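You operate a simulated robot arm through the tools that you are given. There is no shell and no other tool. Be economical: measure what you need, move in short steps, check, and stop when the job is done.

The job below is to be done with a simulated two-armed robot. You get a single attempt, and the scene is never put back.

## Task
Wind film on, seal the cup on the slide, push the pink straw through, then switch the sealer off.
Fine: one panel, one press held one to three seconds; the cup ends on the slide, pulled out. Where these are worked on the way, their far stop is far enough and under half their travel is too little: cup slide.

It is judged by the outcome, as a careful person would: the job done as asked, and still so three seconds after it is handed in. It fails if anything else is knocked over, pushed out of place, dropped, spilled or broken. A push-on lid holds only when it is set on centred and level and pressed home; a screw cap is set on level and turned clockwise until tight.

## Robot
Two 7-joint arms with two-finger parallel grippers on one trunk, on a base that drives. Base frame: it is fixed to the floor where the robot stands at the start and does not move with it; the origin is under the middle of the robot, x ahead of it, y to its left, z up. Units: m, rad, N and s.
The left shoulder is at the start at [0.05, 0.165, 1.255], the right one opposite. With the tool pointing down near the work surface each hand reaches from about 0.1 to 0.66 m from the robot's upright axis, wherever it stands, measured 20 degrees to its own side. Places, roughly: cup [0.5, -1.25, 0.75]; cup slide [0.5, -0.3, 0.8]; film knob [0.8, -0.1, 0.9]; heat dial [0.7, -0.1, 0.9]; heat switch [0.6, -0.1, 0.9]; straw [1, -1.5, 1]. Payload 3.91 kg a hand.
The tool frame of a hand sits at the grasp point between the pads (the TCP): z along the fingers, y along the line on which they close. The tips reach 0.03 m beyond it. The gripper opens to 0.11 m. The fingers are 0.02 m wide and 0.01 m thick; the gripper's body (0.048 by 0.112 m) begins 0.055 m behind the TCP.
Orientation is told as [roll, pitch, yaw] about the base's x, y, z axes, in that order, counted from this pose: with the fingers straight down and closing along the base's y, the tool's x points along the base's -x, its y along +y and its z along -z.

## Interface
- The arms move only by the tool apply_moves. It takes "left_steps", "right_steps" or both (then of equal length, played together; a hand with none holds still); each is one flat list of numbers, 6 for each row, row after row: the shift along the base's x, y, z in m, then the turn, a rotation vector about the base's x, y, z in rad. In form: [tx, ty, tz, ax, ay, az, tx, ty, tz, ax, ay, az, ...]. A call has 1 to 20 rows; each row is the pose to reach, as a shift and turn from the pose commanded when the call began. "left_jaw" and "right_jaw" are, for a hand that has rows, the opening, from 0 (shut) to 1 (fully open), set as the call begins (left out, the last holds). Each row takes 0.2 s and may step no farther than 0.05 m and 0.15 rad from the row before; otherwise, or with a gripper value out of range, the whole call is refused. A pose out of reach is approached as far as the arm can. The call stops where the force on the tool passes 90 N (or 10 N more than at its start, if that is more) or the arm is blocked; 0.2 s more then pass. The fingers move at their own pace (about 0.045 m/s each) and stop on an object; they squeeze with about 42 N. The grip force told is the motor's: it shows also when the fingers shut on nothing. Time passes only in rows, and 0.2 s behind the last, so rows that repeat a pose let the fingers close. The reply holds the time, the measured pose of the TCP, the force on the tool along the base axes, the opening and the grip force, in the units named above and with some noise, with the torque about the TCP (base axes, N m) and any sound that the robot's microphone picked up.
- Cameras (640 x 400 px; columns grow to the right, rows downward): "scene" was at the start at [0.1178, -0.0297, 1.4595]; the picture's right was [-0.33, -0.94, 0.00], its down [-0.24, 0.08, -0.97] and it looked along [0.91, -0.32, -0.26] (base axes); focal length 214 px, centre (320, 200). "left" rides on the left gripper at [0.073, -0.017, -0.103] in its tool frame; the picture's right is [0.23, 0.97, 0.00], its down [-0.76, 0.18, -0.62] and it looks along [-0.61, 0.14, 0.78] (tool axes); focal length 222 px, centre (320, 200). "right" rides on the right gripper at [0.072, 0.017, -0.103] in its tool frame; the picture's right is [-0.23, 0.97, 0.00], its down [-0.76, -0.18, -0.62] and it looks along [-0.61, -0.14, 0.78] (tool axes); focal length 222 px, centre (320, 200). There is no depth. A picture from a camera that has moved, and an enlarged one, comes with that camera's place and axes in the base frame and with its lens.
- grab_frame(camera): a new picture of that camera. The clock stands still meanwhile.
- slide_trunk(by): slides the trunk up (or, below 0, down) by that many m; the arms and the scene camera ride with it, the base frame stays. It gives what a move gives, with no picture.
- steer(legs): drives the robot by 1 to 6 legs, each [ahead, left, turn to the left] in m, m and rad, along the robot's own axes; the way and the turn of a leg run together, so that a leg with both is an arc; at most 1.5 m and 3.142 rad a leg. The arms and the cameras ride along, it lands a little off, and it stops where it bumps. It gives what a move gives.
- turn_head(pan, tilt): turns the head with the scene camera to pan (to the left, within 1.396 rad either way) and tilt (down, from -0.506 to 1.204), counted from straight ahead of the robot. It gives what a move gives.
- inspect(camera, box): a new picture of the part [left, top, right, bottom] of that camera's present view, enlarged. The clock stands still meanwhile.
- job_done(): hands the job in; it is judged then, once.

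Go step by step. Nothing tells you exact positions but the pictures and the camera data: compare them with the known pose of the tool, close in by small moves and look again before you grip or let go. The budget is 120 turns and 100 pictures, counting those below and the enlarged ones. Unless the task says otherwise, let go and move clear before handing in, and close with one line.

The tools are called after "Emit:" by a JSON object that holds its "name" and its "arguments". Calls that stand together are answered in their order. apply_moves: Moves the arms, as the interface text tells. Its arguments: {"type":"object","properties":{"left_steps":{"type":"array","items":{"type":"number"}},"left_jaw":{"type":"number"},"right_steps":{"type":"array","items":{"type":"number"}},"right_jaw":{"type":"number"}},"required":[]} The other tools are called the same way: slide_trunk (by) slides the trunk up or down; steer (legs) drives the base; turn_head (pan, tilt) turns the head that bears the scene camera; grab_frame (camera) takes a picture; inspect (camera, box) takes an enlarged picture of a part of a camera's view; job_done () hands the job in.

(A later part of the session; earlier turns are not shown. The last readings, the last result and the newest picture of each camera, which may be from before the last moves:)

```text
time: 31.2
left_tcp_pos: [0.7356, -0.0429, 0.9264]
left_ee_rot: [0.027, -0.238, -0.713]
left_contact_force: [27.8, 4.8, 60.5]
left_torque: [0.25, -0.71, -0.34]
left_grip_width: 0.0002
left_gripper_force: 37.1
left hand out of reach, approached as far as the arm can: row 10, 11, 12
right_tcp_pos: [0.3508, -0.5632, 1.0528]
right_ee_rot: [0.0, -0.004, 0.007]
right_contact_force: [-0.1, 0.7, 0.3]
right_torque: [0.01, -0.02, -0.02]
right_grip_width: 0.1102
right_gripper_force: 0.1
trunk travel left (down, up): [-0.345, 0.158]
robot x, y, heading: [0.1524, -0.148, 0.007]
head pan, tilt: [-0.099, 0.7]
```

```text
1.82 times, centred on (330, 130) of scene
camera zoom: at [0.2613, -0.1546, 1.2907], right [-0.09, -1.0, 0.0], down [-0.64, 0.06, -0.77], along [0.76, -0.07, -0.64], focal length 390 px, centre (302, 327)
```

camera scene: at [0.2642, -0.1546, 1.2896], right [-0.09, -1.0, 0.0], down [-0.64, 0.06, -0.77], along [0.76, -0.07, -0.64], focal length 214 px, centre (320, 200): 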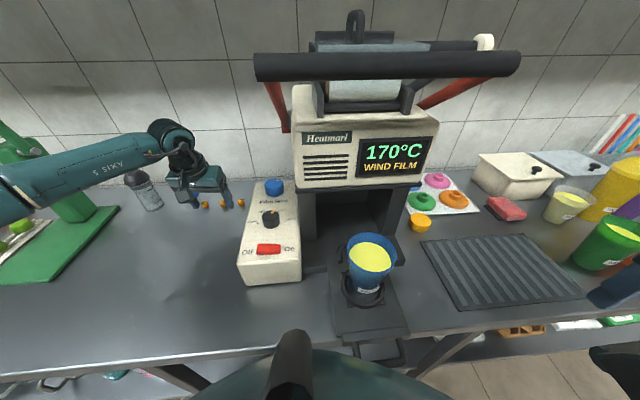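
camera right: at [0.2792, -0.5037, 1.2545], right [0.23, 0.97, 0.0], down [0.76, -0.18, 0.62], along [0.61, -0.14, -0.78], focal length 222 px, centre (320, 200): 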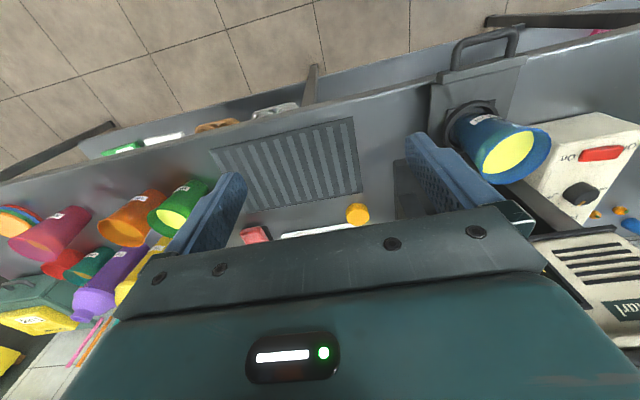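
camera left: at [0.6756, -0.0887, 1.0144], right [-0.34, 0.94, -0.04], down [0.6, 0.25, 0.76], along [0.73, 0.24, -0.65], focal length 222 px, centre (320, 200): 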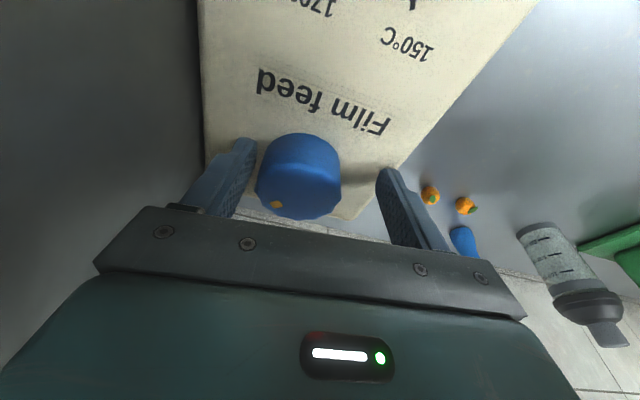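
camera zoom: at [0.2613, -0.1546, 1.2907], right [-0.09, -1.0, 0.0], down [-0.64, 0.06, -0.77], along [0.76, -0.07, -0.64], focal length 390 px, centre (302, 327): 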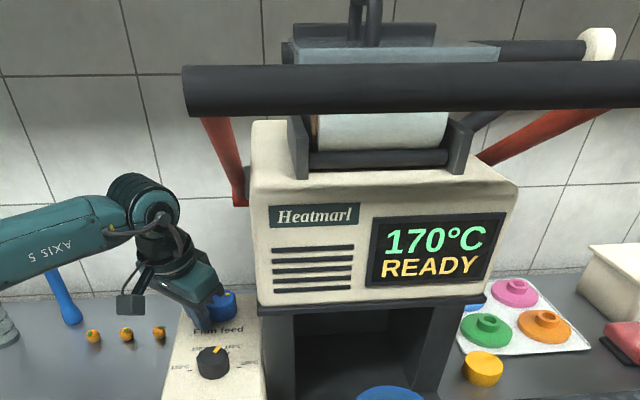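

The display now reads READY, so one panel is wound (the grip just slid off at the end). I lift the left hand off and park it aside, and bring the right hand over the slide handle at about [0.375, -0.272].

Emit:
{"name": "apply_moves", "arguments": {"left_steps": [-0.01, 0.0, 0.03, 0, 0, 0, -0.02, 0.02, 0.06, 0, 0, 0.1, -0.04, 0.05, 0.08, 0, 0, 0.2, -0.06, 0.09, 0.08, 0, 0, 0.3, -0.09, 0.13, 0.08, 0, 0, 0.4, -0.12, 0.17, 0.08, 0, 0, 0.5, -0.16, 0.2, 0.08, 0, 0, 0.6, -0.2, 0.22, 0.08, 0, 0, 0.7], "right_jaw": 0.0, "right_steps": [0, 0.04, 0, 0, 0, 0, 0, 0.08, 0, 0, 0, 0, 0, 0.12, 0, 0, 0, 0, 0, 0.16, 0, 0, 0, 0, 0, 0.2, 0, 0, 0, 0, 0, 0.24, -0.02, 0, 0, 0, 0, 0.28, -0.04, 0, 0, 0, 0.0, 0.29, -0.06, 0, 0, 0]}}

Emit:
{"name": "grab_frame", "arguments": {"camera": "right"}}

Emit:
{"name": "grab_frame", "arguments": {"camera": "scene"}}

```text
time: 32.9
left_tcp_pos: [0.5567, 0.1622, 0.9876]
left_ee_rot: [0.008, -0.199, -0.088]
left_contact_force: [0.6, -0.1, 0.1]
left_torque: [0.01, 0.02, 0.04]
left_grip_width: 0.0002
left_gripper_force: 37.2
right_tcp_pos: [0.3843, -0.2649, 1.0236]
right_ee_rot: [0.006, 0.007, 0.004]
right_contact_force: [0.5, 0.5, 0.3]
right_torque: [-0.03, 0.17, -0.07]
right_grip_width: 0.0
right_gripper_force: 37.9
right hand out of reach, approached as far as the arm can: row 2, 3, 4, 5, 6, 7, 8
trunk travel left (down, up): [-0.345, 0.158]
robot x, y, heading: [0.1483, -0.1505, 0.009]
head pan, tilt: [-0.099, 0.7]
stopped in row 8 (right hand): the force on the tool passed its limit (the readings are from after the stop); the commanded pose is now the measured one
```

```text
68 pictures are left
camera right: at [0.3133, -0.2478, 1.1283], right [0.22, 0.97, 0.0], down [0.77, -0.18, 0.62], along [0.6, -0.13, -0.79], focal length 222 px, centre (320, 200)
```

right: 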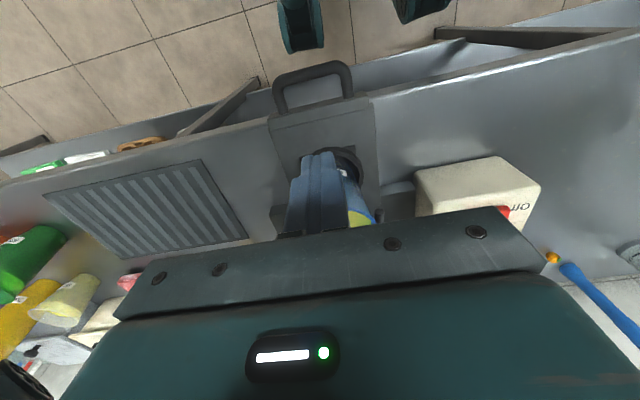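

```text
67 pictures are left
camera scene: at [0.2645, -0.1551, 1.2896], right [-0.09, -1.0, 0.0], down [-0.64, 0.06, -0.76], along [0.76, -0.07, -0.64], focal length 214 px, centre (320, 200)
```

scene: 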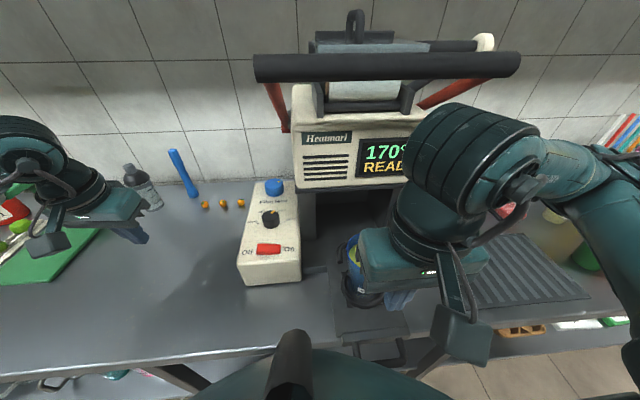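

The right hand ran into its close-in limit near the chest. I'll back the base off 0.12 m to give it room, then look again.

Emit:
{"name": "steer", "arguments": {"legs": [[-0.12, 0.0, 0.0]]}}

Emit:
{"name": "grab_frame", "arguments": {"camera": "right"}}

Emit:
{"name": "grab_frame", "arguments": {"camera": "scene"}}

```text
time: 34.2
left_tcp_pos: [0.4373, 0.1623, 0.9864]
left_ee_rot: [0.009, -0.197, -0.086]
left_contact_force: [-0.3, 0.5, -0.6]
left_torque: [0.01, -0.04, -0.01]
left_grip_width: 0.0
left_gripper_force: 37.8
right_tcp_pos: [0.2651, -0.2643, 1.0245]
right_ee_rot: [0.005, 0.005, 0.006]
right_contact_force: [2.2, 0.6, 2.4]
right_torque: [-0.09, 0.46, -0.15]
right_grip_width: 0.0
right_gripper_force: 37.8
trunk travel left (down, up): [-0.345, 0.158]
robot x, y, heading: [0.0286, -0.148, 0.007]
head pan, tilt: [-0.099, 0.7]
```

```text
66 pictures are left
camera right: at [0.194, -0.2483, 1.1285], right [0.22, 0.97, 0.0], down [0.77, -0.18, 0.62], along [0.6, -0.13, -0.79], focal length 222 px, centre (320, 200)
```

right: 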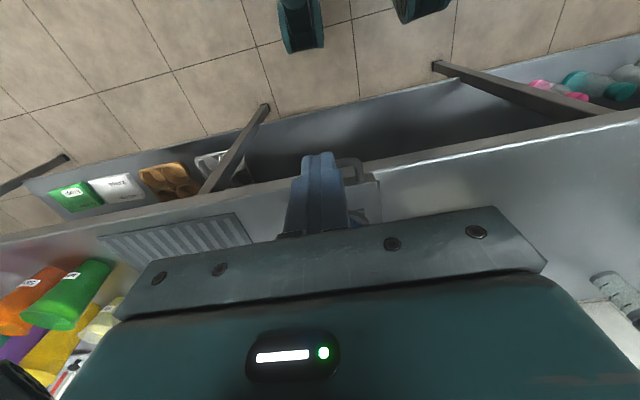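

```text
65 pictures are left
camera scene: at [0.145, -0.1554, 1.2897], right [-0.09, -1.0, 0.0], down [-0.64, 0.06, -0.77], along [0.76, -0.07, -0.64], focal length 214 px, centre (320, 200)
```

scene: 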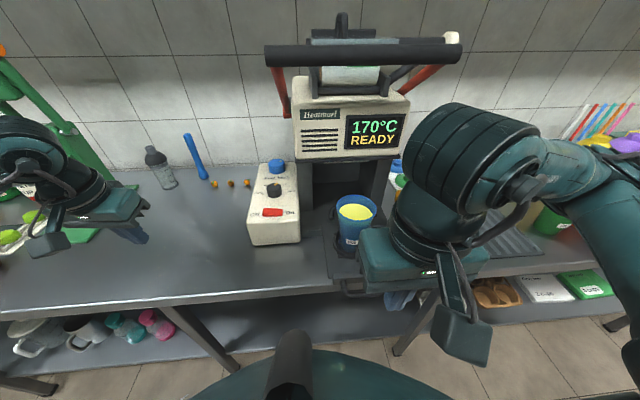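

Cup is still upright. Triangulation puts the slide's handle bar at x≈0.357, y -0.31…-0.23, z≈0.829. I lower the closed right fingers just in front of it, leaning back slightly.

Emit:
{"name": "apply_moves", "arguments": {"right_steps": [0.01, -0.002, -0.03, 0, -0.1, 0, 0.02, -0.003, -0.07, 0, -0.2, 0, 0.03, -0.003, -0.11, 0, -0.2, 0, 0.04, -0.003, -0.15, 0, -0.2, 0, 0.045, -0.003, -0.179, 0, -0.2, 0]}}

Emit:
{"name": "grab_frame", "arguments": {"camera": "right"}}

Emit:
{"name": "grab_frame", "arguments": {"camera": "scene"}}

```text
time: 35.4
left_tcp_pos: [0.4386, 0.1611, 0.9862]
left_ee_rot: [0.009, -0.196, -0.087]
left_contact_force: [-0.8, 0.2, 0.5]
left_torque: [-0.01, 0.0, -0.02]
left_grip_width: 0.0001
left_gripper_force: 38.3
right_tcp_pos: [0.3101, -0.268, 0.8436]
right_ee_rot: [0.005, -0.193, 0.004]
right_contact_force: [-0.5, 0.4, -1.2]
right_torque: [0.0, 0.02, -0.02]
right_grip_width: 0.0
right_gripper_force: 38.1
right hand out of reach, approached as far as the arm can: row 1, 2, 3, 4
trunk travel left (down, up): [-0.345, 0.158]
robot x, y, heading: [0.0329, -0.1494, 0.009]
head pan, tilt: [-0.099, 0.7]
```

```text
64 pictures are left
camera right: at [0.2199, -0.2508, 0.9324], right [0.22, 0.98, 0.05], down [0.63, -0.18, 0.76], along [0.75, -0.13, -0.65], focal length 222 px, centre (320, 200)
```

right: 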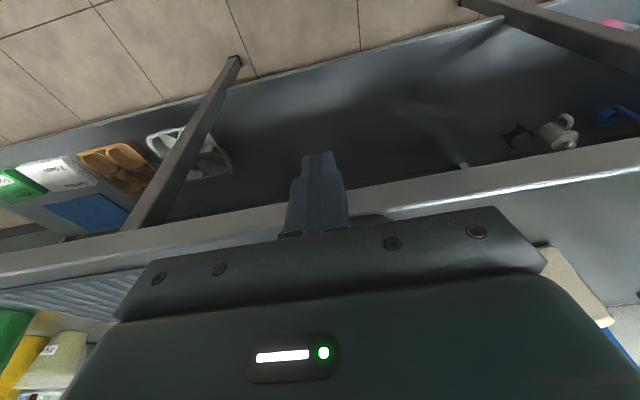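

```text
63 pictures are left
camera scene: at [0.1458, -0.1554, 1.2896], right [-0.09, -1.0, 0.0], down [-0.64, 0.06, -0.76], along [0.76, -0.07, -0.64], focal length 214 px, centre (320, 200)
```

scene: 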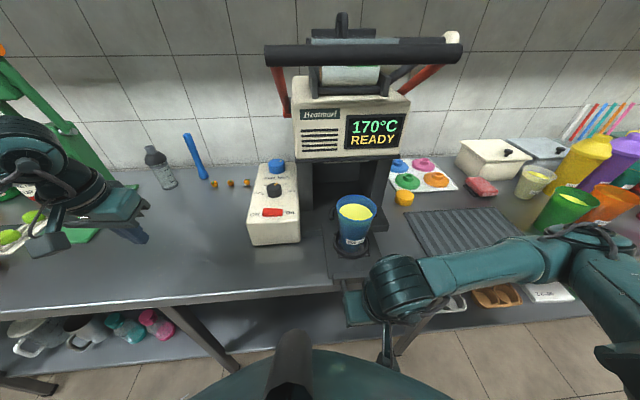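

The hand is in front of the handle and everything stands. I push the slide in gently.

Emit:
{"name": "apply_moves", "arguments": {"right_steps": [0.015, 0, 0.002, 0, 0, 0, 0.03, 0, 0.002, 0, 0, 0, 0.04, 0, 0.002, 0, 0, 0, 0.05, 0, 0.002, 0, 0, 0, 0.06, 0, 0.002, 0, 0, 0, 0.075, 0, 0.002, 0, 0, 0, 0.09, 0, 0.002, 0, 0, 0, 0.105, 0, 0.002, 0, 0, 0, 0.12, 0, 0.002, 0, 0, 0, 0.135, 0, 0.002, 0, 0, 0]}}

Emit:
{"name": "grab_frame", "arguments": {"camera": "scene"}}

```text
time: 37.6
left_tcp_pos: [0.4381, 0.162, 0.9872]
left_ee_rot: [0.009, -0.198, -0.087]
left_contact_force: [0.2, 0.2, 0.1]
left_torque: [0.02, -0.01, 0.0]
left_grip_width: 0.0
left_gripper_force: 37.7
right_tcp_pos: [0.4464, -0.2684, 0.8472]
right_ee_rot: [0.006, -0.196, 0.006]
right_contact_force: [0.1, 0.2, -0.6]
right_torque: [-0.03, 0.01, -0.01]
right_grip_width: 0.0001
right_gripper_force: 37.4
trunk travel left (down, up): [-0.345, 0.158]
robot x, y, heading: [0.0303, -0.15, 0.006]
head pan, tilt: [-0.099, 0.7]
```

```text
62 pictures are left
camera scene: at [0.1459, -0.1553, 1.2895], right [-0.09, -1.0, 0.0], down [-0.64, 0.06, -0.76], along [0.76, -0.07, -0.64], focal length 214 px, centre (320, 200)
```

scene: 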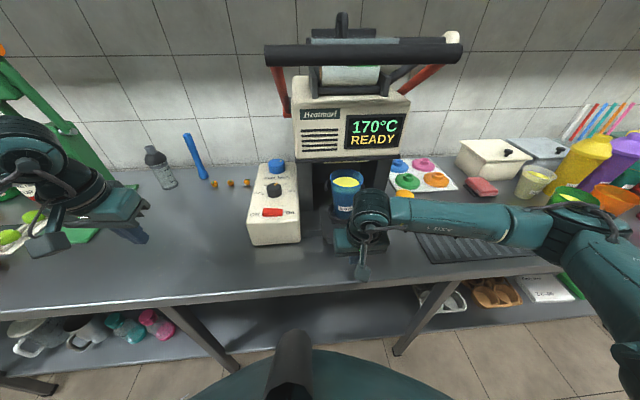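

The slide moves smoothly. I keep pushing toward the far stop.

Emit:
{"name": "apply_moves", "arguments": {"right_steps": [0.015, 0, 0, 0, 0, 0, 0.03, 0, 0, 0, 0, 0, 0.045, 0, 0, 0, 0, 0, 0.06, 0, 0, 0, 0, 0, 0.07, 0, 0, 0, 0, 0, 0.08, 0, 0, 0, 0, 0, 0.09, 0, 0, 0, 0, 0, 0.1, 0, 0, 0, 0, 0]}}

Emit:
{"name": "grab_frame", "arguments": {"camera": "scene"}}

```text
time: 39.4
left_tcp_pos: [0.433, 0.1619, 0.9902]
left_ee_rot: [0.009, -0.201, -0.087]
left_contact_force: [-0.2, -0.2, 0.4]
left_torque: [0.01, -0.02, 0.01]
left_grip_width: 0.0
left_gripper_force: 37.3
right_tcp_pos: [0.5351, -0.2689, 0.8463]
right_ee_rot: [0.001, -0.179, 0.011]
right_contact_force: [-54.1, -9.0, 11.2]
right_torque: [0.0, -0.16, 0.1]
right_grip_width: 0.0002
right_gripper_force: 37.4
trunk travel left (down, up): [-0.345, 0.158]
robot x, y, heading: [0.0272, -0.1489, 0.006]
head pan, tilt: [-0.099, 0.7]
```

```text
61 pictures are left
camera scene: at [0.1389, -0.156, 1.2905], right [-0.09, -1.0, 0.0], down [-0.64, 0.06, -0.77], along [0.77, -0.07, -0.64], focal length 214 px, centre (320, 200)
```

scene: 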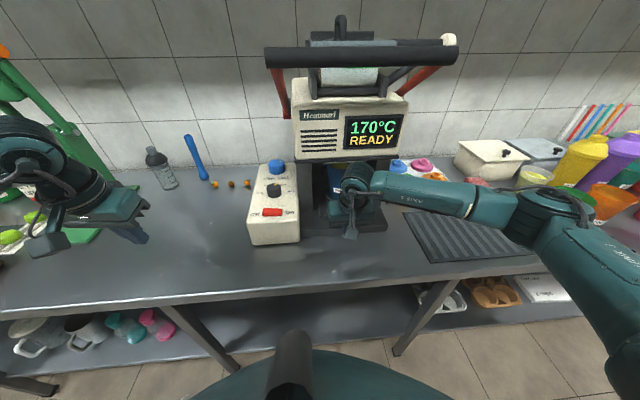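

The slide has met its far stop (54 N on the finger, about 0.19 m travel). I retreat the right hand and rise in front of the machine, turning the fingers forward for the lever, then check the slide.

Emit:
{"name": "apply_moves", "arguments": {"right_steps": [-0.03, 0, 0, 0, 0, 0, -0.06, 0, 0.01, 0, 0, 0, -0.09, -0.01, 0.04, 0, 0, 0, -0.1, -0.03, 0.08, 0, -0.1, 0, -0.1, -0.05, 0.12, 0, -0.2, 0, -0.1, -0.05, 0.16, 0, -0.3, 0, -0.1, -0.05, 0.2, 0, -0.4, 0, -0.1, -0.05, 0.24, 0, -0.5, 0, -0.1, -0.05, 0.28, 0, -0.6, 0]}}

Emit:
{"name": "grab_frame", "arguments": {"camera": "scene"}}

```text
time: 41.4
left_tcp_pos: [0.4373, 0.1633, 0.9873]
left_ee_rot: [0.009, -0.197, -0.086]
left_contact_force: [-0.6, 0.3, 0.2]
left_torque: [0.01, 0.01, -0.02]
left_grip_width: 0.0002
left_gripper_force: 38.0
right_tcp_pos: [0.4469, -0.3171, 1.1262]
right_ee_rot: [-0.002, -0.795, 0.007]
right_contact_force: [0.9, 0.2, 0.3]
right_torque: [0.04, -0.01, -0.02]
right_grip_width: 0.0
right_gripper_force: 37.4
trunk travel left (down, up): [-0.345, 0.158]
robot x, y, heading: [0.0288, -0.1491, 0.005]
head pan, tilt: [-0.099, 0.7]
```

```text
60 pictures are left
camera scene: at [0.1455, -0.1552, 1.2895], right [-0.09, -1.0, 0.0], down [-0.64, 0.06, -0.77], along [0.76, -0.07, -0.64], focal length 214 px, centre (320, 200)
```

scene: 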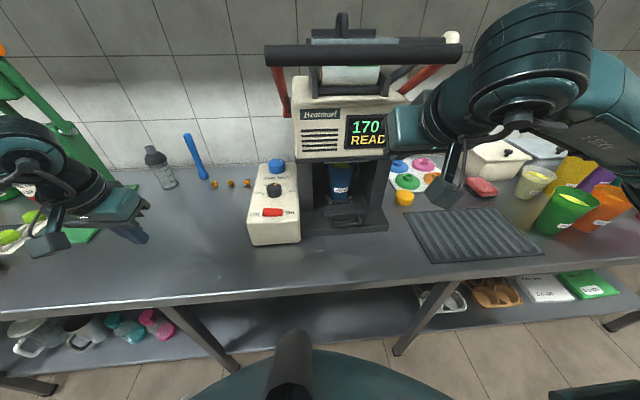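

The cup is fully inside under the head. I raise the right hand to above lever height with fingers pointing forward.

Emit:
{"name": "apply_moves", "arguments": {"right_steps": [-0.01, 0.0, 0.04, 0, -0.1, 0, -0.02, 0.005, 0.08, 0, -0.2, 0, -0.02, 0.01, 0.12, 0, -0.3, 0, -0.02, 0.015, 0.15, 0, -0.4, 0, 0, 0.017, 0.185, 0, -0.5, 0, 0.02, 0.017, 0.19, 0, -0.6, 0, 0.05, 0.017, 0.19, 0, -0.65, 0, 0.05, 0.017, 0.19, 0, -0.65, 0]}}

Emit:
{"name": "grab_frame", "arguments": {"camera": "scene"}}

Emit:
{"name": "grab_frame", "arguments": {"camera": "right"}}

```text
time: 43.2
left_tcp_pos: [0.4386, 0.161, 0.9869]
left_ee_rot: [0.008, -0.197, -0.086]
left_contact_force: [-0.4, -0.7, 0.2]
left_torque: [0.0, 0.0, 0.02]
left_grip_width: 0.0001
left_gripper_force: 38.2
right_tcp_pos: [0.4967, -0.3002, 1.3193]
right_ee_rot: [-0.037, -1.445, 0.043]
right_contact_force: [-0.2, -1.3, 0.3]
right_torque: [0.01, 0.01, 0.0]
right_grip_width: 0.0
right_gripper_force: 37.5
trunk travel left (down, up): [-0.345, 0.158]
robot x, y, heading: [0.0291, -0.1447, 0.008]
head pan, tilt: [-0.099, 0.7]
```

```text
59 pictures are left
camera scene: at [0.1456, -0.1554, 1.2896], right [-0.09, -1.0, 0.0], down [-0.64, 0.06, -0.77], along [0.76, -0.07, -0.64], focal length 214 px, centre (320, 200)
```

scene: 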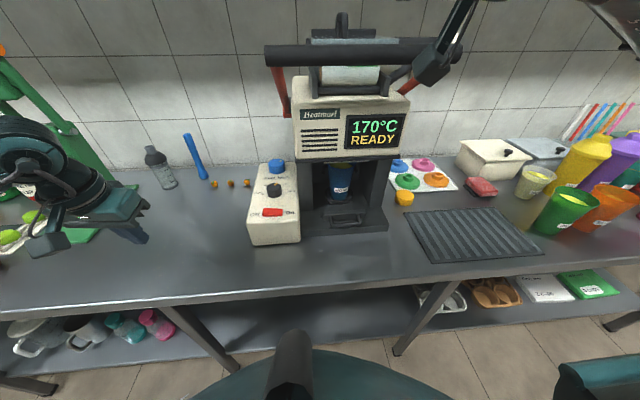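

```text
58 pictures are left
camera right: at [0.3844, -0.2841, 1.2606], right [0.02, 0.97, 0.22], down [-0.52, -0.18, 0.83], along [0.85, -0.13, 0.5], focal length 222 px, centre (320, 200)
```

right: 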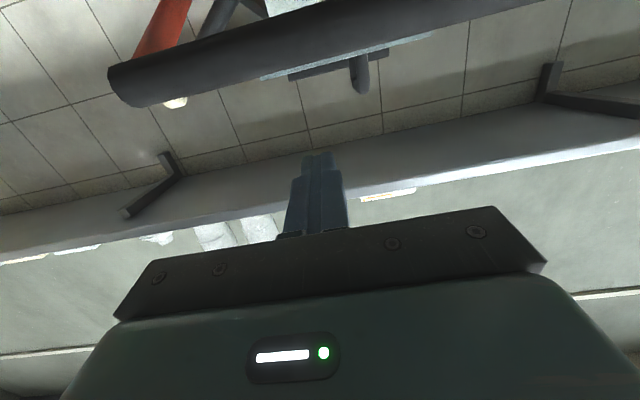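

The bar is confirmed at z≈1.25. I move the fingers forward over it and down nearly to contact.

Emit:
{"name": "apply_moves", "arguments": {"right_steps": [0.035, 0, 0, 0, 0, 0, 0.068, 0, 0, 0, 0, 0, 0.068, 0, -0.025, 0, 0, 0]}}

Emit:
{"name": "inspect", "arguments": {"camera": "scene", "box": [240, 0, 520, 180]}}

Emit:
{"name": "grab_frame", "arguments": {"camera": "right"}}

```text
time: 44.0
left_tcp_pos: [0.438, 0.1627, 0.9877]
left_ee_rot: [0.009, -0.199, -0.089]
left_contact_force: [0.1, 0.3, 0.9]
left_torque: [0.02, 0.01, 0.0]
left_grip_width: 0.0002
left_gripper_force: 37.7
right_tcp_pos: [0.565, -0.3006, 1.294]
right_ee_rot: [-0.032, -1.446, 0.038]
right_contact_force: [-0.1, -0.5, -0.3]
right_torque: [-0.01, 0.01, -0.01]
right_grip_width: 0.0003
right_gripper_force: 37.6
trunk travel left (down, up): [-0.345, 0.158]
robot x, y, heading: [0.0339, -0.1509, 0.008]
head pan, tilt: [-0.099, 0.7]
```

```text
2.22 times, centred on (380, 90) of scene
camera zoom: at [0.1457, -0.1556, 1.2896], right [-0.09, -1.0, 0.0], down [-0.64, 0.06, -0.76], along [0.76, -0.07, -0.64], focal length 477 px, centre (187, 444)
```

zoom: 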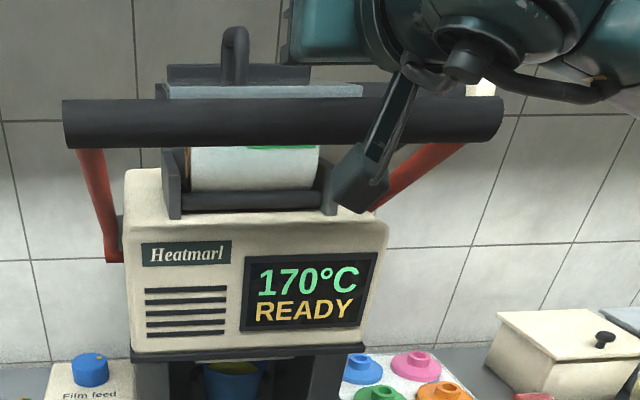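

```text
56 pictures are left
camera right: at [0.4533, -0.2843, 1.2347], right [0.02, 0.97, 0.22], down [-0.52, -0.18, 0.83], along [0.85, -0.13, 0.5], focal length 222 px, centre (320, 200)
```

right: 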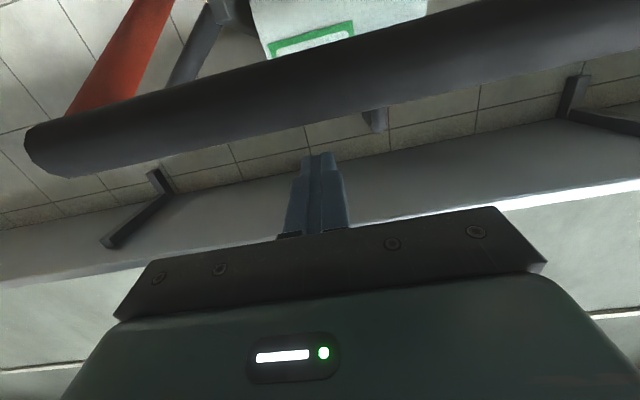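

Fingers are poised just above the bar. I press down following the lever's arc, in a first portion.

Emit:
{"name": "apply_moves", "arguments": {"right_steps": [0.005, 0, -0.02, 0, 0, 0, -0.003, 0, -0.04, 0, 0, 0, -0.012, 0, -0.06, 0, 0, 0, -0.019, 0, -0.08, 0, 0, 0]}}

Emit:
{"name": "inspect", "arguments": {"camera": "scene", "box": [240, 0, 520, 180]}}

```text
time: 45.0
left_tcp_pos: [0.4374, 0.1615, 0.9875]
left_ee_rot: [0.009, -0.198, -0.085]
left_contact_force: [-0.7, -0.5, 0.7]
left_torque: [0.02, 0.03, 0.0]
left_grip_width: 0.0
left_gripper_force: 37.5
right_tcp_pos: [0.5441, -0.3019, 1.2127]
right_ee_rot: [-0.026, -1.449, 0.033]
right_contact_force: [-4.8, -1.6, 8.5]
right_torque: [0.08, 0.1, 0.09]
right_grip_width: 0.0
right_gripper_force: 37.7
trunk travel left (down, up): [-0.345, 0.158]
robot x, y, heading: [0.0307, -0.1462, -0.0]
head pan, tilt: [-0.099, 0.7]
```

```text
2.22 times, centred on (380, 90) of scene
camera zoom: at [0.1442, -0.1553, 1.2898], right [-0.09, -1.0, 0.0], down [-0.64, 0.06, -0.77], along [0.76, -0.07, -0.64], focal length 477 px, centre (187, 444)
```

zoom: 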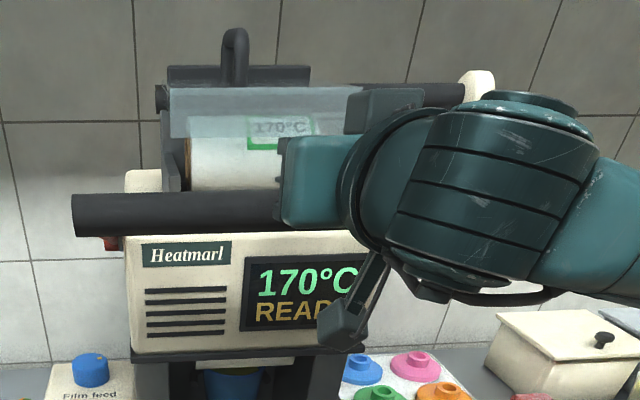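

The lever moves easily. I continue downward, watching for the stop.

Emit:
{"name": "apply_moves", "arguments": {"right_steps": [-0.008, 0, -0.02, 0, 0, 0, -0.014, 0, -0.04, 0, 0, 0, -0.02, 0, -0.06, 0, 0, 0, -0.025, 0, -0.08, 0, 0, 0]}}

Emit:
{"name": "inspect", "arguments": {"camera": "scene", "box": [240, 20, 520, 200]}}

```text
time: 46.0
left_tcp_pos: [0.4384, 0.1611, 0.9867]
left_ee_rot: [0.008, -0.196, -0.085]
left_contact_force: [-0.1, -0.5, -0.4]
left_torque: [-0.01, -0.03, 0.02]
left_grip_width: 0.0
left_gripper_force: 37.8
right_tcp_pos: [0.5204, -0.3019, 1.1351]
right_ee_rot: [-0.015, -1.448, 0.018]
right_contact_force: [6.3, 0.0, 11.1]
right_torque: [0.02, -0.17, -0.11]
right_grip_width: 0.0
right_gripper_force: 37.5
trunk travel left (down, up): [-0.345, 0.158]
robot x, y, heading: [0.033, -0.1516, 0.011]
head pan, tilt: [-0.099, 0.7]
```

```text
2.22 times, centred on (380, 110) of scene
camera zoom: at [0.1458, -0.1549, 1.2896], right [-0.09, -1.0, 0.0], down [-0.64, 0.06, -0.77], along [0.76, -0.07, -0.64], focal length 477 px, centre (187, 400)
```

zoom: 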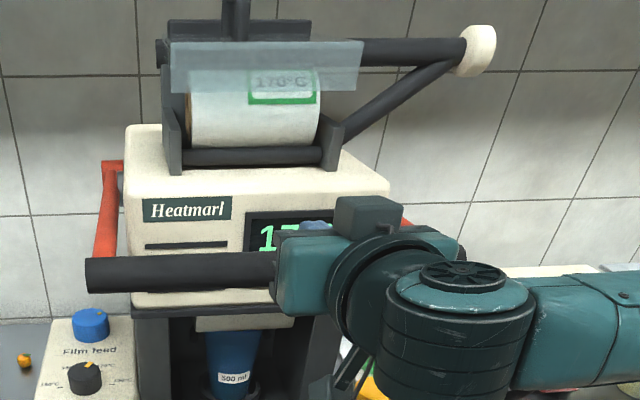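

The sealing head has come down almost onto the cup. A little more until the stop.

Emit:
{"name": "apply_moves", "arguments": {"right_steps": [-0.002, 0, -0.015, 0, 0, 0, -0.003, 0, -0.03, 0, 0, 0, -0.004, 0, -0.045, 0, 0, 0]}}

Emit:
{"name": "inspect", "arguments": {"camera": "scene", "box": [240, 20, 520, 200]}}

```text
time: 46.8
left_tcp_pos: [0.4384, 0.163, 0.987]
left_ee_rot: [0.007, -0.198, -0.085]
left_contact_force: [-0.2, 0.3, 0.1]
left_torque: [-0.02, 0.0, -0.03]
left_grip_width: 0.0
left_gripper_force: 37.7
right_tcp_pos: [0.5183, -0.3007, 1.0894]
right_ee_rot: [-0.026, -1.452, 0.029]
right_contact_force: [12.6, -0.2, 17.1]
right_torque: [0.03, -0.33, -0.19]
right_grip_width: 0.0
right_gripper_force: 37.3
trunk travel left (down, up): [-0.345, 0.158]
robot x, y, heading: [0.0297, -0.1467, 0.006]
head pan, tilt: [-0.099, 0.7]
```

```text
2.22 times, centred on (380, 110) of scene
camera zoom: at [0.1459, -0.1547, 1.2896], right [-0.09, -1.0, 0.0], down [-0.64, 0.06, -0.76], along [0.76, -0.07, -0.64], focal length 477 px, centre (187, 400)
```

zoom: 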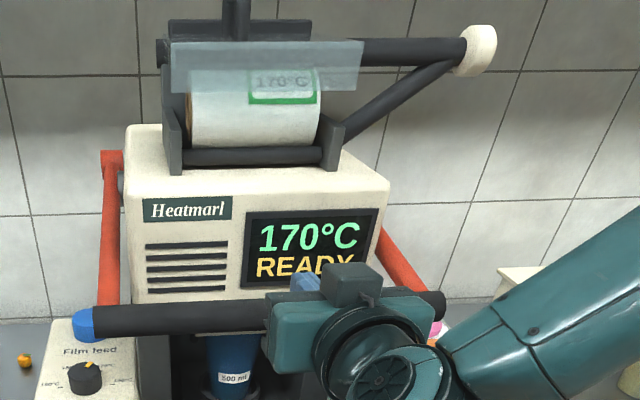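

Still READY and the force is only rising slowly. I keep going.

Emit:
{"name": "apply_moves", "arguments": {"right_steps": [-0.001, 0, -0.015, 0, 0, 0, -0.001, 0, -0.03, 0, 0, 0]}}

Emit:
{"name": "inspect", "arguments": {"camera": "scene", "box": [240, 20, 520, 200]}}

```text
time: 47.4
left_tcp_pos: [0.4383, 0.1606, 0.9879]
left_ee_rot: [0.01, -0.196, -0.085]
left_contact_force: [0.5, 0.5, 0.1]
left_torque: [-0.01, -0.01, -0.02]
left_grip_width: 0.0
left_gripper_force: 37.5
right_tcp_pos: [0.5145, -0.2898, 1.0676]
right_ee_rot: [-0.025, -1.45, 0.018]
right_contact_force: [10.4, -12.9, 21.4]
right_torque: [-0.17, -0.55, -0.28]
right_grip_width: 0.0
right_gripper_force: 37.9
right hand out of reach, approached as far as the arm can: row 1, 2
trunk travel left (down, up): [-0.345, 0.158]
robot x, y, heading: [0.0299, -0.1478, 0.006]
head pan, tilt: [-0.099, 0.7]
```

```text
2.22 times, centred on (380, 110) of scene
camera zoom: at [0.1451, -0.1565, 1.2897], right [-0.09, -1.0, 0.0], down [-0.64, 0.06, -0.77], along [0.76, -0.07, -0.64], focal length 477 px, centre (187, 400)
```

zoom: 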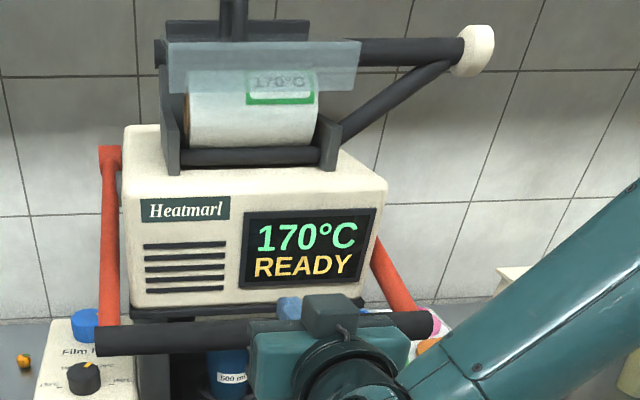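

The horizontal wrist is folded to its limit. I tilt the fingers more downward (wrist up) while keeping the bar pressed, then go on.

Emit:
{"name": "apply_moves", "arguments": {"right_steps": [0.002, 0, 0, 0, 0.13, 0, 0.004, 0, -0.002, 0, 0.26, 0, 0.006, 0, -0.006, 0, 0.39, 0, 0.008, 0, -0.012, 0, 0.5, 0]}}

Emit:
{"name": "inspect", "arguments": {"camera": "scene", "box": [240, 20, 520, 200]}}

```text
time: 48.4
left_tcp_pos: [0.4337, 0.1613, 0.9899]
left_ee_rot: [0.009, -0.201, -0.088]
left_contact_force: [0.5, -0.5, 0.4]
left_torque: [-0.02, 0.0, -0.02]
left_grip_width: 0.0
left_gripper_force: 37.9
right_tcp_pos: [0.5234, -0.2891, 1.0736]
right_ee_rot: [-0.007, -0.997, 0.009]
right_contact_force: [3.3, -14.5, 70.8]
right_torque: [-0.25, -1.26, -0.11]
right_grip_width: 0.0
right_gripper_force: 37.5
trunk travel left (down, up): [-0.345, 0.158]
robot x, y, heading: [0.0311, -0.1491, 0.011]
head pan, tilt: [-0.099, 0.7]
```

```text
2.22 times, centred on (380, 110) of scene
camera zoom: at [0.1403, -0.1555, 1.2909], right [-0.09, -1.0, 0.0], down [-0.64, 0.06, -0.77], along [0.77, -0.07, -0.64], focal length 477 px, centre (187, 400)
```

zoom: 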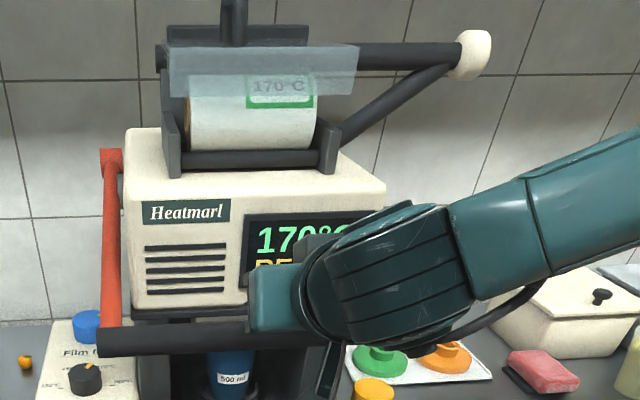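

Force has jumped to 71 N, so the lever seems to be at its stop. Pictures take no time, so I check the display from other angles before timing the hold.

Emit:
{"name": "grab_frame", "arguments": {"camera": "left"}}

Emit:
{"name": "inspect", "arguments": {"camera": "scene", "box": [330, 100, 420, 200]}}

Emit:
{"name": "grab_frame", "arguments": {"camera": "right"}}

```text
50 pictures are left
camera left: at [0.3411, 0.1514, 1.075], right [-0.14, 0.99, -0.04], down [0.63, 0.12, 0.77], along [0.76, 0.08, -0.64], focal length 222 px, centre (320, 200)
```

left: 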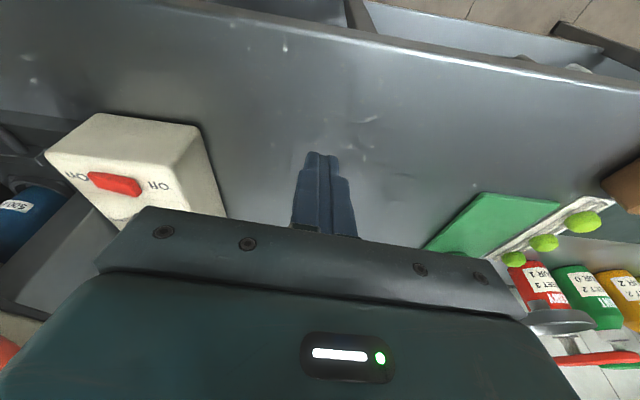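

```text
4.00 times, centred on (375, 150) of scene
camera zoom: at [0.1403, -0.1555, 1.2909], right [-0.09, -1.0, 0.0], down [-0.64, 0.06, -0.77], along [0.77, -0.07, -0.64], focal length 858 px, centre (100, 400)
```

zoom: 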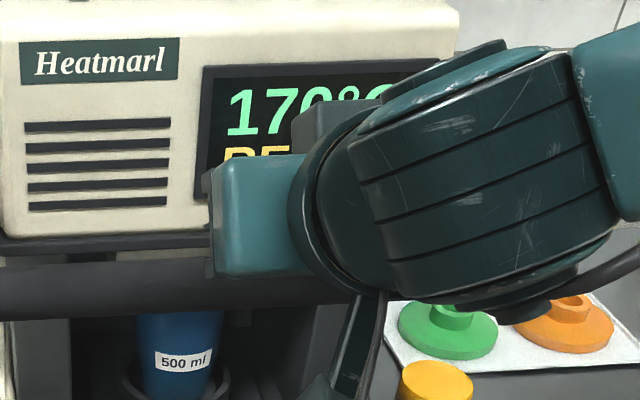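

```text
48 pictures are left
camera right: at [0.3984, -0.2718, 1.069], right [0.12, 0.97, 0.19], down [-0.11, -0.17, 0.98], along [0.99, -0.14, 0.09], focal length 222 px, centre (320, 200)
```

right: 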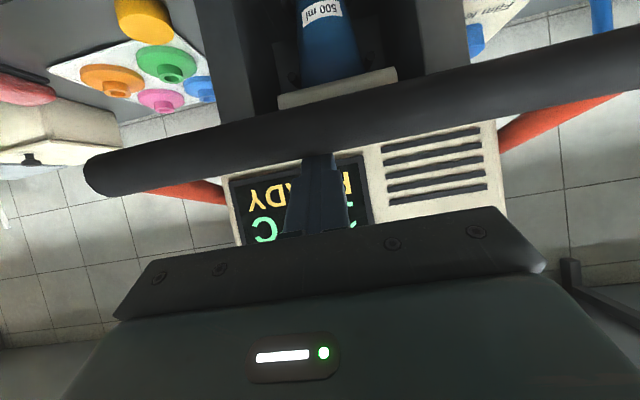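

The right-hand camera sees the sealing plate down on the cup, with the display still READY. I press a bit harder for a moment and read the display again.

Emit:
{"name": "apply_moves", "arguments": {"right_steps": [0, 0, -0.008, 0, 0, 0]}}

Emit:
{"name": "grab_frame", "arguments": {"camera": "right"}}

```text
time: 48.8
left_tcp_pos: [0.4341, 0.1619, 0.9899]
left_ee_rot: [0.008, -0.202, -0.085]
left_contact_force: [0.7, 0.7, -0.6]
left_torque: [0.0, 0.02, 0.0]
left_grip_width: 0.0
left_gripper_force: 37.6
right_tcp_pos: [0.5283, -0.2873, 1.07]
right_ee_rot: [0.0, -1.014, 0.001]
right_contact_force: [-1.2, -17.5, 101.3]
right_torque: [-0.14, -2.24, -0.01]
right_grip_width: 0.0
right_gripper_force: 37.7
trunk travel left (down, up): [-0.345, 0.158]
robot x, y, heading: [0.033, -0.1449, 0.004]
head pan, tilt: [-0.099, 0.7]
```

```text
47 pictures are left
camera right: at [0.4027, -0.2701, 1.0643], right [0.12, 0.97, 0.19], down [-0.13, -0.18, 0.98], along [0.98, -0.14, 0.1], focal length 222 px, centre (320, 200)
```

right: 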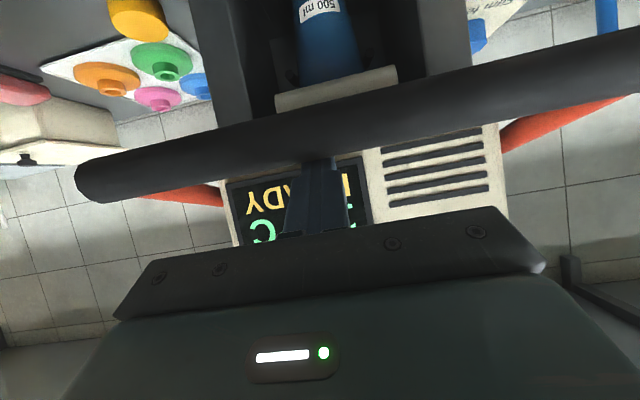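

The lever is firmly on its stop. I hold briefly (total about two seconds) and then let it rise.

Emit:
{"name": "apply_moves", "arguments": {"right_steps": [0, 0, 0.006, 0, 0, 0, 0, 0, 0.006, 0, 0, 0, 0, 0, 0.006, 0, 0, 0, -0.005, 0, 0.04, 0, 0, 0, -0.01, 0, 0.08, 0, 0, 0, -0.01, 0, 0.12, 0, 0, 0]}}

Emit:
{"name": "grab_frame", "arguments": {"camera": "scene"}}

Emit:
{"name": "grab_frame", "arguments": {"camera": "right"}}

```text
time: 50.2
left_tcp_pos: [0.4372, 0.1612, 0.9865]
left_ee_rot: [0.008, -0.198, -0.087]
left_contact_force: [-0.3, 0.9, 0.8]
left_torque: [-0.01, -0.01, -0.01]
left_grip_width: 0.0002
left_gripper_force: 37.6
right_tcp_pos: [0.5106, -0.2874, 1.166]
right_ee_rot: [-0.007, -0.945, 0.014]
right_contact_force: [8.8, -0.4, 10.1]
right_torque: [0.0, -0.43, 0.01]
right_grip_width: 0.0
right_gripper_force: 37.9
trunk travel left (down, up): [-0.345, 0.158]
robot x, y, heading: [0.0312, -0.1461, 0.005]
head pan, tilt: [-0.099, 0.7]
```

```text
46 pictures are left
camera scene: at [0.1453, -0.1551, 1.2893], right [-0.09, -1.0, 0.0], down [-0.64, 0.06, -0.76], along [0.76, -0.07, -0.64], focal length 214 px, centre (320, 200)
```

scene: 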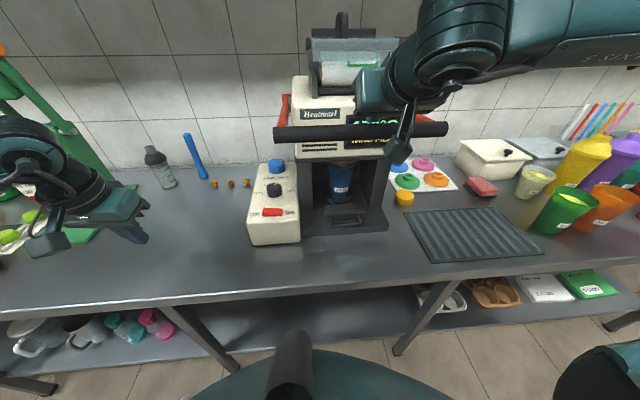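

```text
45 pictures are left
camera right: at [0.3846, -0.2714, 1.1682], right [0.12, 0.98, 0.18], down [-0.06, -0.17, 0.98], along [0.99, -0.13, 0.03], focal length 222 px, centre (320, 200)
```

right: 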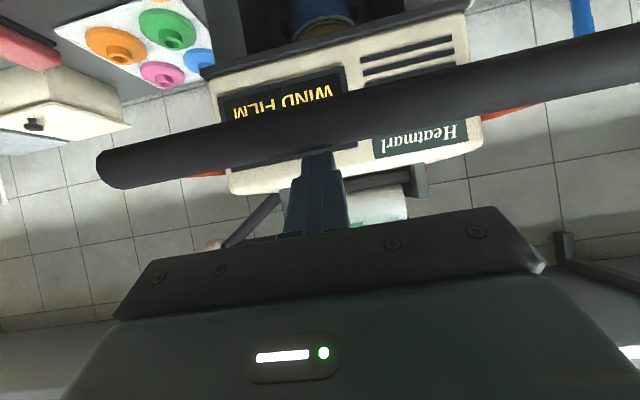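

The display has gone back to WIND FILM, so the seal was made and the lever is springing up with my hand. I let it rise fully, then back the hand away and swing it down in front of the slide handle.

Emit:
{"name": "apply_moves", "arguments": {"right_steps": [0.0, 0, 0.03, 0, 0, 0, 0.0, 0, 0.06, 0, 0, 0, 0, 0, 0.09, 0, 0, 0, 0, 0, 0.12, 0, 0, 0, 0, 0, 0.14, 0, 0, 0, -0.03, 0, 0.14, 0, 0, 0, -0.07, 0, 0.14, 0, 0, 0, -0.09, -0.01, 0.11, 0, 0, 0, -0.09, -0.02, 0.07, 0, 0.1, 0, -0.09, -0.03, 0.03, 0, 0.2, 0, -0.09, -0.03, -0.01, 0, 0.3, 0, -0.09, -0.03, -0.05, 0, 0.4, 0, -0.09, -0.03, -0.09, 0, 0.5, 0, -0.09, -0.03, -0.13, 0, 0.6, 0]}}

Emit:
{"name": "grab_frame", "arguments": {"camera": "scene"}}

Emit:
{"name": "grab_frame", "arguments": {"camera": "right"}}

```text
time: 53.2
left_tcp_pos: [0.437, 0.1607, 0.9862]
left_ee_rot: [0.009, -0.196, -0.089]
left_contact_force: [-0.8, -0.3, -0.3]
left_torque: [0.02, 0.0, 0.01]
left_grip_width: 0.0001
left_gripper_force: 37.6
right_tcp_pos: [0.4199, -0.32, 1.0345]
right_ee_rot: [0.003, -0.343, 0.007]
right_contact_force: [0.2, -0.6, -0.4]
right_torque: [0.0, 0.0, 0.0]
right_grip_width: 0.0001
right_gripper_force: 37.6
trunk travel left (down, up): [-0.345, 0.158]
robot x, y, heading: [0.0306, -0.1472, 0.01]
head pan, tilt: [-0.099, 0.7]
```

```text
44 pictures are left
camera scene: at [0.1459, -0.1555, 1.2896], right [-0.09, -1.0, 0.0], down [-0.64, 0.06, -0.76], along [0.76, -0.07, -0.64], focal length 214 px, centre (320, 200)
```

scene: 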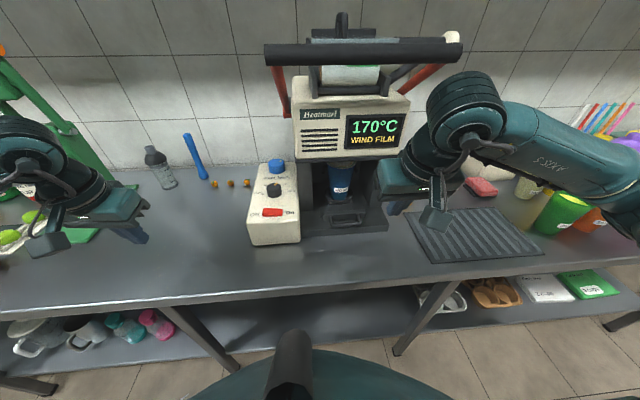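

```text
43 pictures are left
camera right: at [0.3169, -0.3037, 1.1077], right [0.21, 0.97, 0.08], down [0.51, -0.18, 0.84], along [0.84, -0.13, -0.53], focal length 222 px, centre (320, 200)
```

right: 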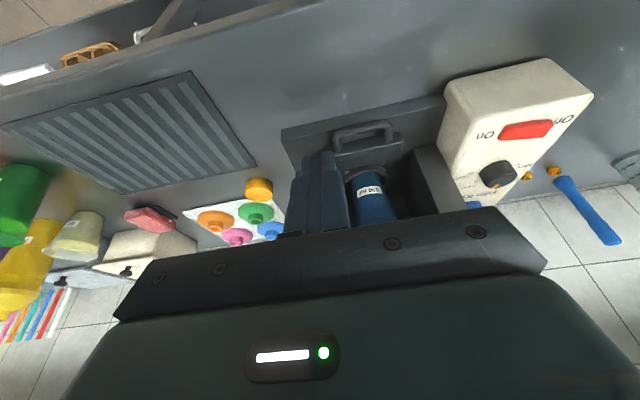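

Seal done: lever is back up and the display reset. Now I reorient the right hand to grip the slide's handle bar across (closing along x) with a slight backward lean.

Emit:
{"name": "apply_moves", "arguments": {"right_jaw": 0.4, "right_steps": [0, 0, 0, 0, 0.12, 0, 0, 0, 0, 0, 0.24, 0, 0, 0, 0, 0, 0.343, 0]}}

Emit:
{"name": "apply_moves", "arguments": {"right_steps": [0, 0.005, 0, 0, 0, 0.14, 0, 0.01, 0, 0, 0, 0.28, 0, 0.015, 0, 0, 0, 0.42, 0, 0.02, 0, 0, 0, 0.56, 0, 0.025, 0, 0, 0, 0.7, 0, 0.03, 0, 0, 0, 0.84, 0, 0.035, 0, 0, 0, 0.98, 0, 0.04, 0, 0, 0, 1.12, 0, 0.045, 0, 0, 0, 1.26, 0, 0.05, 0, 0, 0, 1.4, 0, 0.053, 0, 0, 0, 1.5, 0, 0.053, 0, 0, 0, 1.57, 0, 0.053, -0.02, -0.1177, -0.1178, 1.567, 0, 0.053, -0.04, -0.2353, -0.2355, 1.5575]}}

Emit:
{"name": "grab_frame", "arguments": {"camera": "right"}}

```text
time: 54.0
left_tcp_pos: [0.4378, 0.1604, 0.9871]
left_ee_rot: [0.01, -0.198, -0.085]
left_contact_force: [0.8, -0.4, 0.7]
left_torque: [0.02, 0.01, 0.0]
left_grip_width: 0.0001
left_gripper_force: 37.3
right_tcp_pos: [0.4196, -0.3183, 1.0346]
right_ee_rot: [0.007, 0.0, 0.005]
right_contact_force: [0.8, 1.2, -0.6]
right_torque: [-0.02, 0.0, 0.0]
right_grip_width: 0.0439
right_gripper_force: 0.1
trunk travel left (down, up): [-0.345, 0.158]
robot x, y, heading: [0.0299, -0.1469, 0.006]
head pan, tilt: [-0.099, 0.7]
```

```text
time: 57.0
left_tcp_pos: [0.4378, 0.1613, 0.9864]
left_ee_rot: [0.01, -0.196, -0.087]
left_contact_force: [0.2, 0.2, 0.5]
left_torque: [0.02, 0.0, 0.0]
left_grip_width: 0.0
left_gripper_force: 37.6
right_tcp_pos: [0.382, -0.2556, 1.006]
right_ee_rot: [-0.241, 0.036, 1.494]
right_contact_force: [-0.2, -0.1, -0.7]
right_torque: [-0.02, 0.01, 0.0]
right_grip_width: 0.0439
right_gripper_force: 0.1
right hand out of reach, approached as far as the arm can: row 9, 10, 11, 12, 13, 14
trunk travel left (down, up): [-0.345, 0.158]
robot x, y, heading: [0.0344, -0.1507, 0.005]
head pan, tilt: [-0.099, 0.7]
```

```text
42 pictures are left
camera right: at [0.3369, -0.3192, 1.105], right [-0.93, 0.29, -0.24], down [0.08, 0.78, 0.62], along [0.37, 0.55, -0.75], focal length 222 px, centre (320, 200)
```

right: 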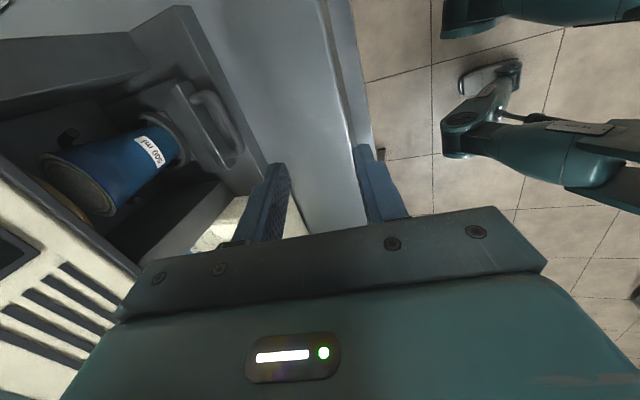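

The hand reached nearly the wanted orientation, and the handle bar shows at x≈0.57, y≈-0.268. I come closer for a better fix.

Emit:
{"name": "apply_moves", "arguments": {"right_steps": [0.04, -0.004, -0.02, 0, 0, 0, 0.08, -0.008, -0.04, 0, 0, 0, 0.11, -0.011, -0.06, -0.02, -0.02, 0.03, 0.125, -0.011, -0.08, -0.04, -0.04, 0.06]}}

Emit:
{"name": "grab_frame", "arguments": {"camera": "right"}}

Emit:
{"name": "inspect", "arguments": {"camera": "scene", "box": [260, 80, 460, 260]}}

```text
time: 58.0
left_tcp_pos: [0.4382, 0.1598, 0.9873]
left_ee_rot: [0.011, -0.196, -0.089]
left_contact_force: [0.5, -1.1, -0.7]
left_torque: [0.04, -0.01, 0.02]
left_grip_width: 0.0
left_gripper_force: 38.1
right_tcp_pos: [0.4134, -0.24, 0.9438]
right_ee_rot: [-0.265, 0.057, 1.523]
right_contact_force: [0.7, -0.8, 0.0]
right_torque: [0.07, 0.0, 0.02]
right_grip_width: 0.0439
right_gripper_force: 0.1
right hand out of reach, approached as far as the arm can: row 1, 2, 3, 4
trunk travel left (down, up): [-0.345, 0.158]
robot x, y, heading: [0.0349, -0.1495, 0.006]
head pan, tilt: [-0.099, 0.7]
```

```text
41 pictures are left
camera right: at [0.3685, -0.3038, 1.0433], right [-0.93, 0.26, -0.27], down [0.05, 0.8, 0.6], along [0.37, 0.55, -0.75], focal length 222 px, centre (320, 200)
```

right: 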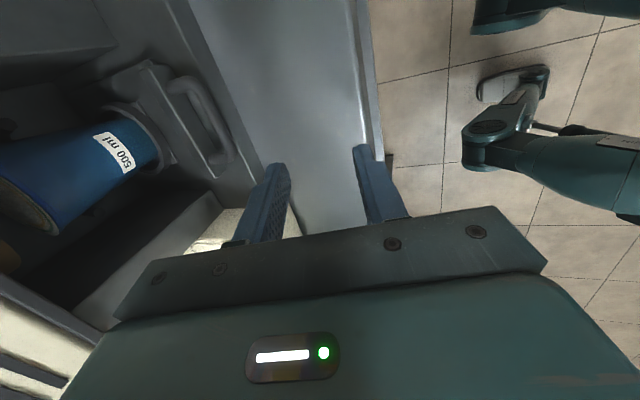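

```text
2.22 times, centred on (360, 170) of scene
camera zoom: at [0.1455, -0.1575, 1.2896], right [-0.09, -1.0, 0.0], down [-0.64, 0.06, -0.76], along [0.76, -0.07, -0.64], focal length 477 px, centre (231, 267)
```

zoom: 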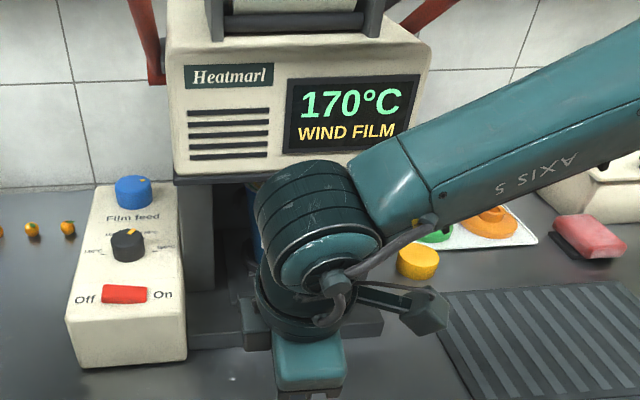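

The right wrist is limited at this yaw, so I'll rather hook a closed finger pair inside the loop at yaw 0. First a zoom to measure the loop's gap.

Emit:
{"name": "inspect", "arguments": {"camera": "right", "box": [100, 40, 260, 200]}}

```text
2.50 times, centred on (180, 120) of right
camera zoom: at [0.3685, -0.3038, 1.0433], right [-0.93, 0.26, -0.27], down [0.05, 0.8, 0.6], along [0.37, 0.55, -0.75], focal length 555 px, centre (670, 400)
```

zoom: 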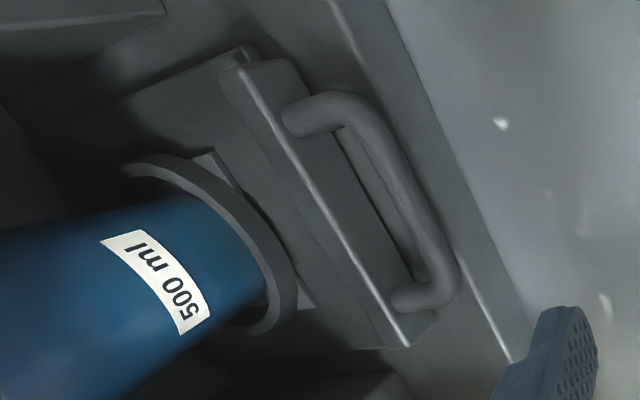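

The loop's outer width (~0.085 m) is less than the 0.11 m opening, so I'll squeeze the handle from both sides at yaw 0 — no insertion needed. I turn the hand back to yaw 0 with a 0.3 lean and jaws open.

Emit:
{"name": "apply_moves", "arguments": {"right_jaw": 1.0, "right_steps": [0.003, -0.002, 0.003, 0.0369, 0, -0.1335, 0.006, -0.005, 0.006, 0.0738, 0, -0.2669, 0.01, -0.007, 0.01, 0.1107, 0, -0.4004, 0.013, -0.01, 0.013, 0.1476, 0, -0.5338, 0.017, -0.012, 0.016, 0.1845, 0, -0.6673, 0.02, -0.015, 0.02, 0.2215, 0, -0.8007, 0.023, -0.017, 0.023, 0.2584, 0, -0.9342, 0.026, -0.02, 0.026, 0.2953, 0, -1.0676, 0.03, -0.022, 0.03, 0.3322, 0, -1.2011, 0.034, -0.025, 0.033, 0.3691, 0, -1.3345, 0.037, -0.027, 0.036, 0.406, 0, -1.468]}}

Emit:
{"name": "grab_frame", "arguments": {"camera": "right"}}

```text
time: 60.4
left_tcp_pos: [0.4392, 0.1619, 0.9876]
left_ee_rot: [0.009, -0.197, -0.085]
left_contact_force: [0.2, -0.3, -0.3]
left_torque: [-0.01, 0.01, 0.0]
left_grip_width: 0.0002
left_gripper_force: 37.6
right_tcp_pos: [0.4503, -0.2666, 0.9769]
right_ee_rot: [-0.024, -0.191, 0.046]
right_contact_force: [-0.1, 1.2, -0.3]
right_torque: [0.04, -0.01, -0.02]
right_grip_width: 0.11
right_gripper_force: 0.1
trunk travel left (down, up): [-0.345, 0.158]
robot x, y, heading: [0.0294, -0.1473, 0.009]
head pan, tilt: [-0.099, 0.7]
```

```text
38 pictures are left
camera right: at [0.3592, -0.2503, 1.0655], right [0.18, 0.98, 0.02], down [0.63, -0.13, 0.76], along [0.75, -0.13, -0.65], focal length 222 px, centre (320, 200)
```

right: 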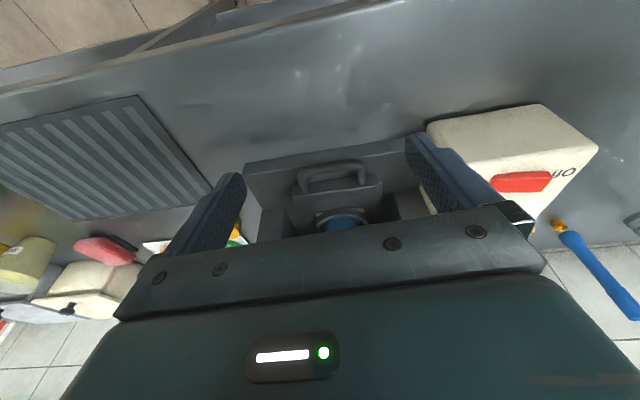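

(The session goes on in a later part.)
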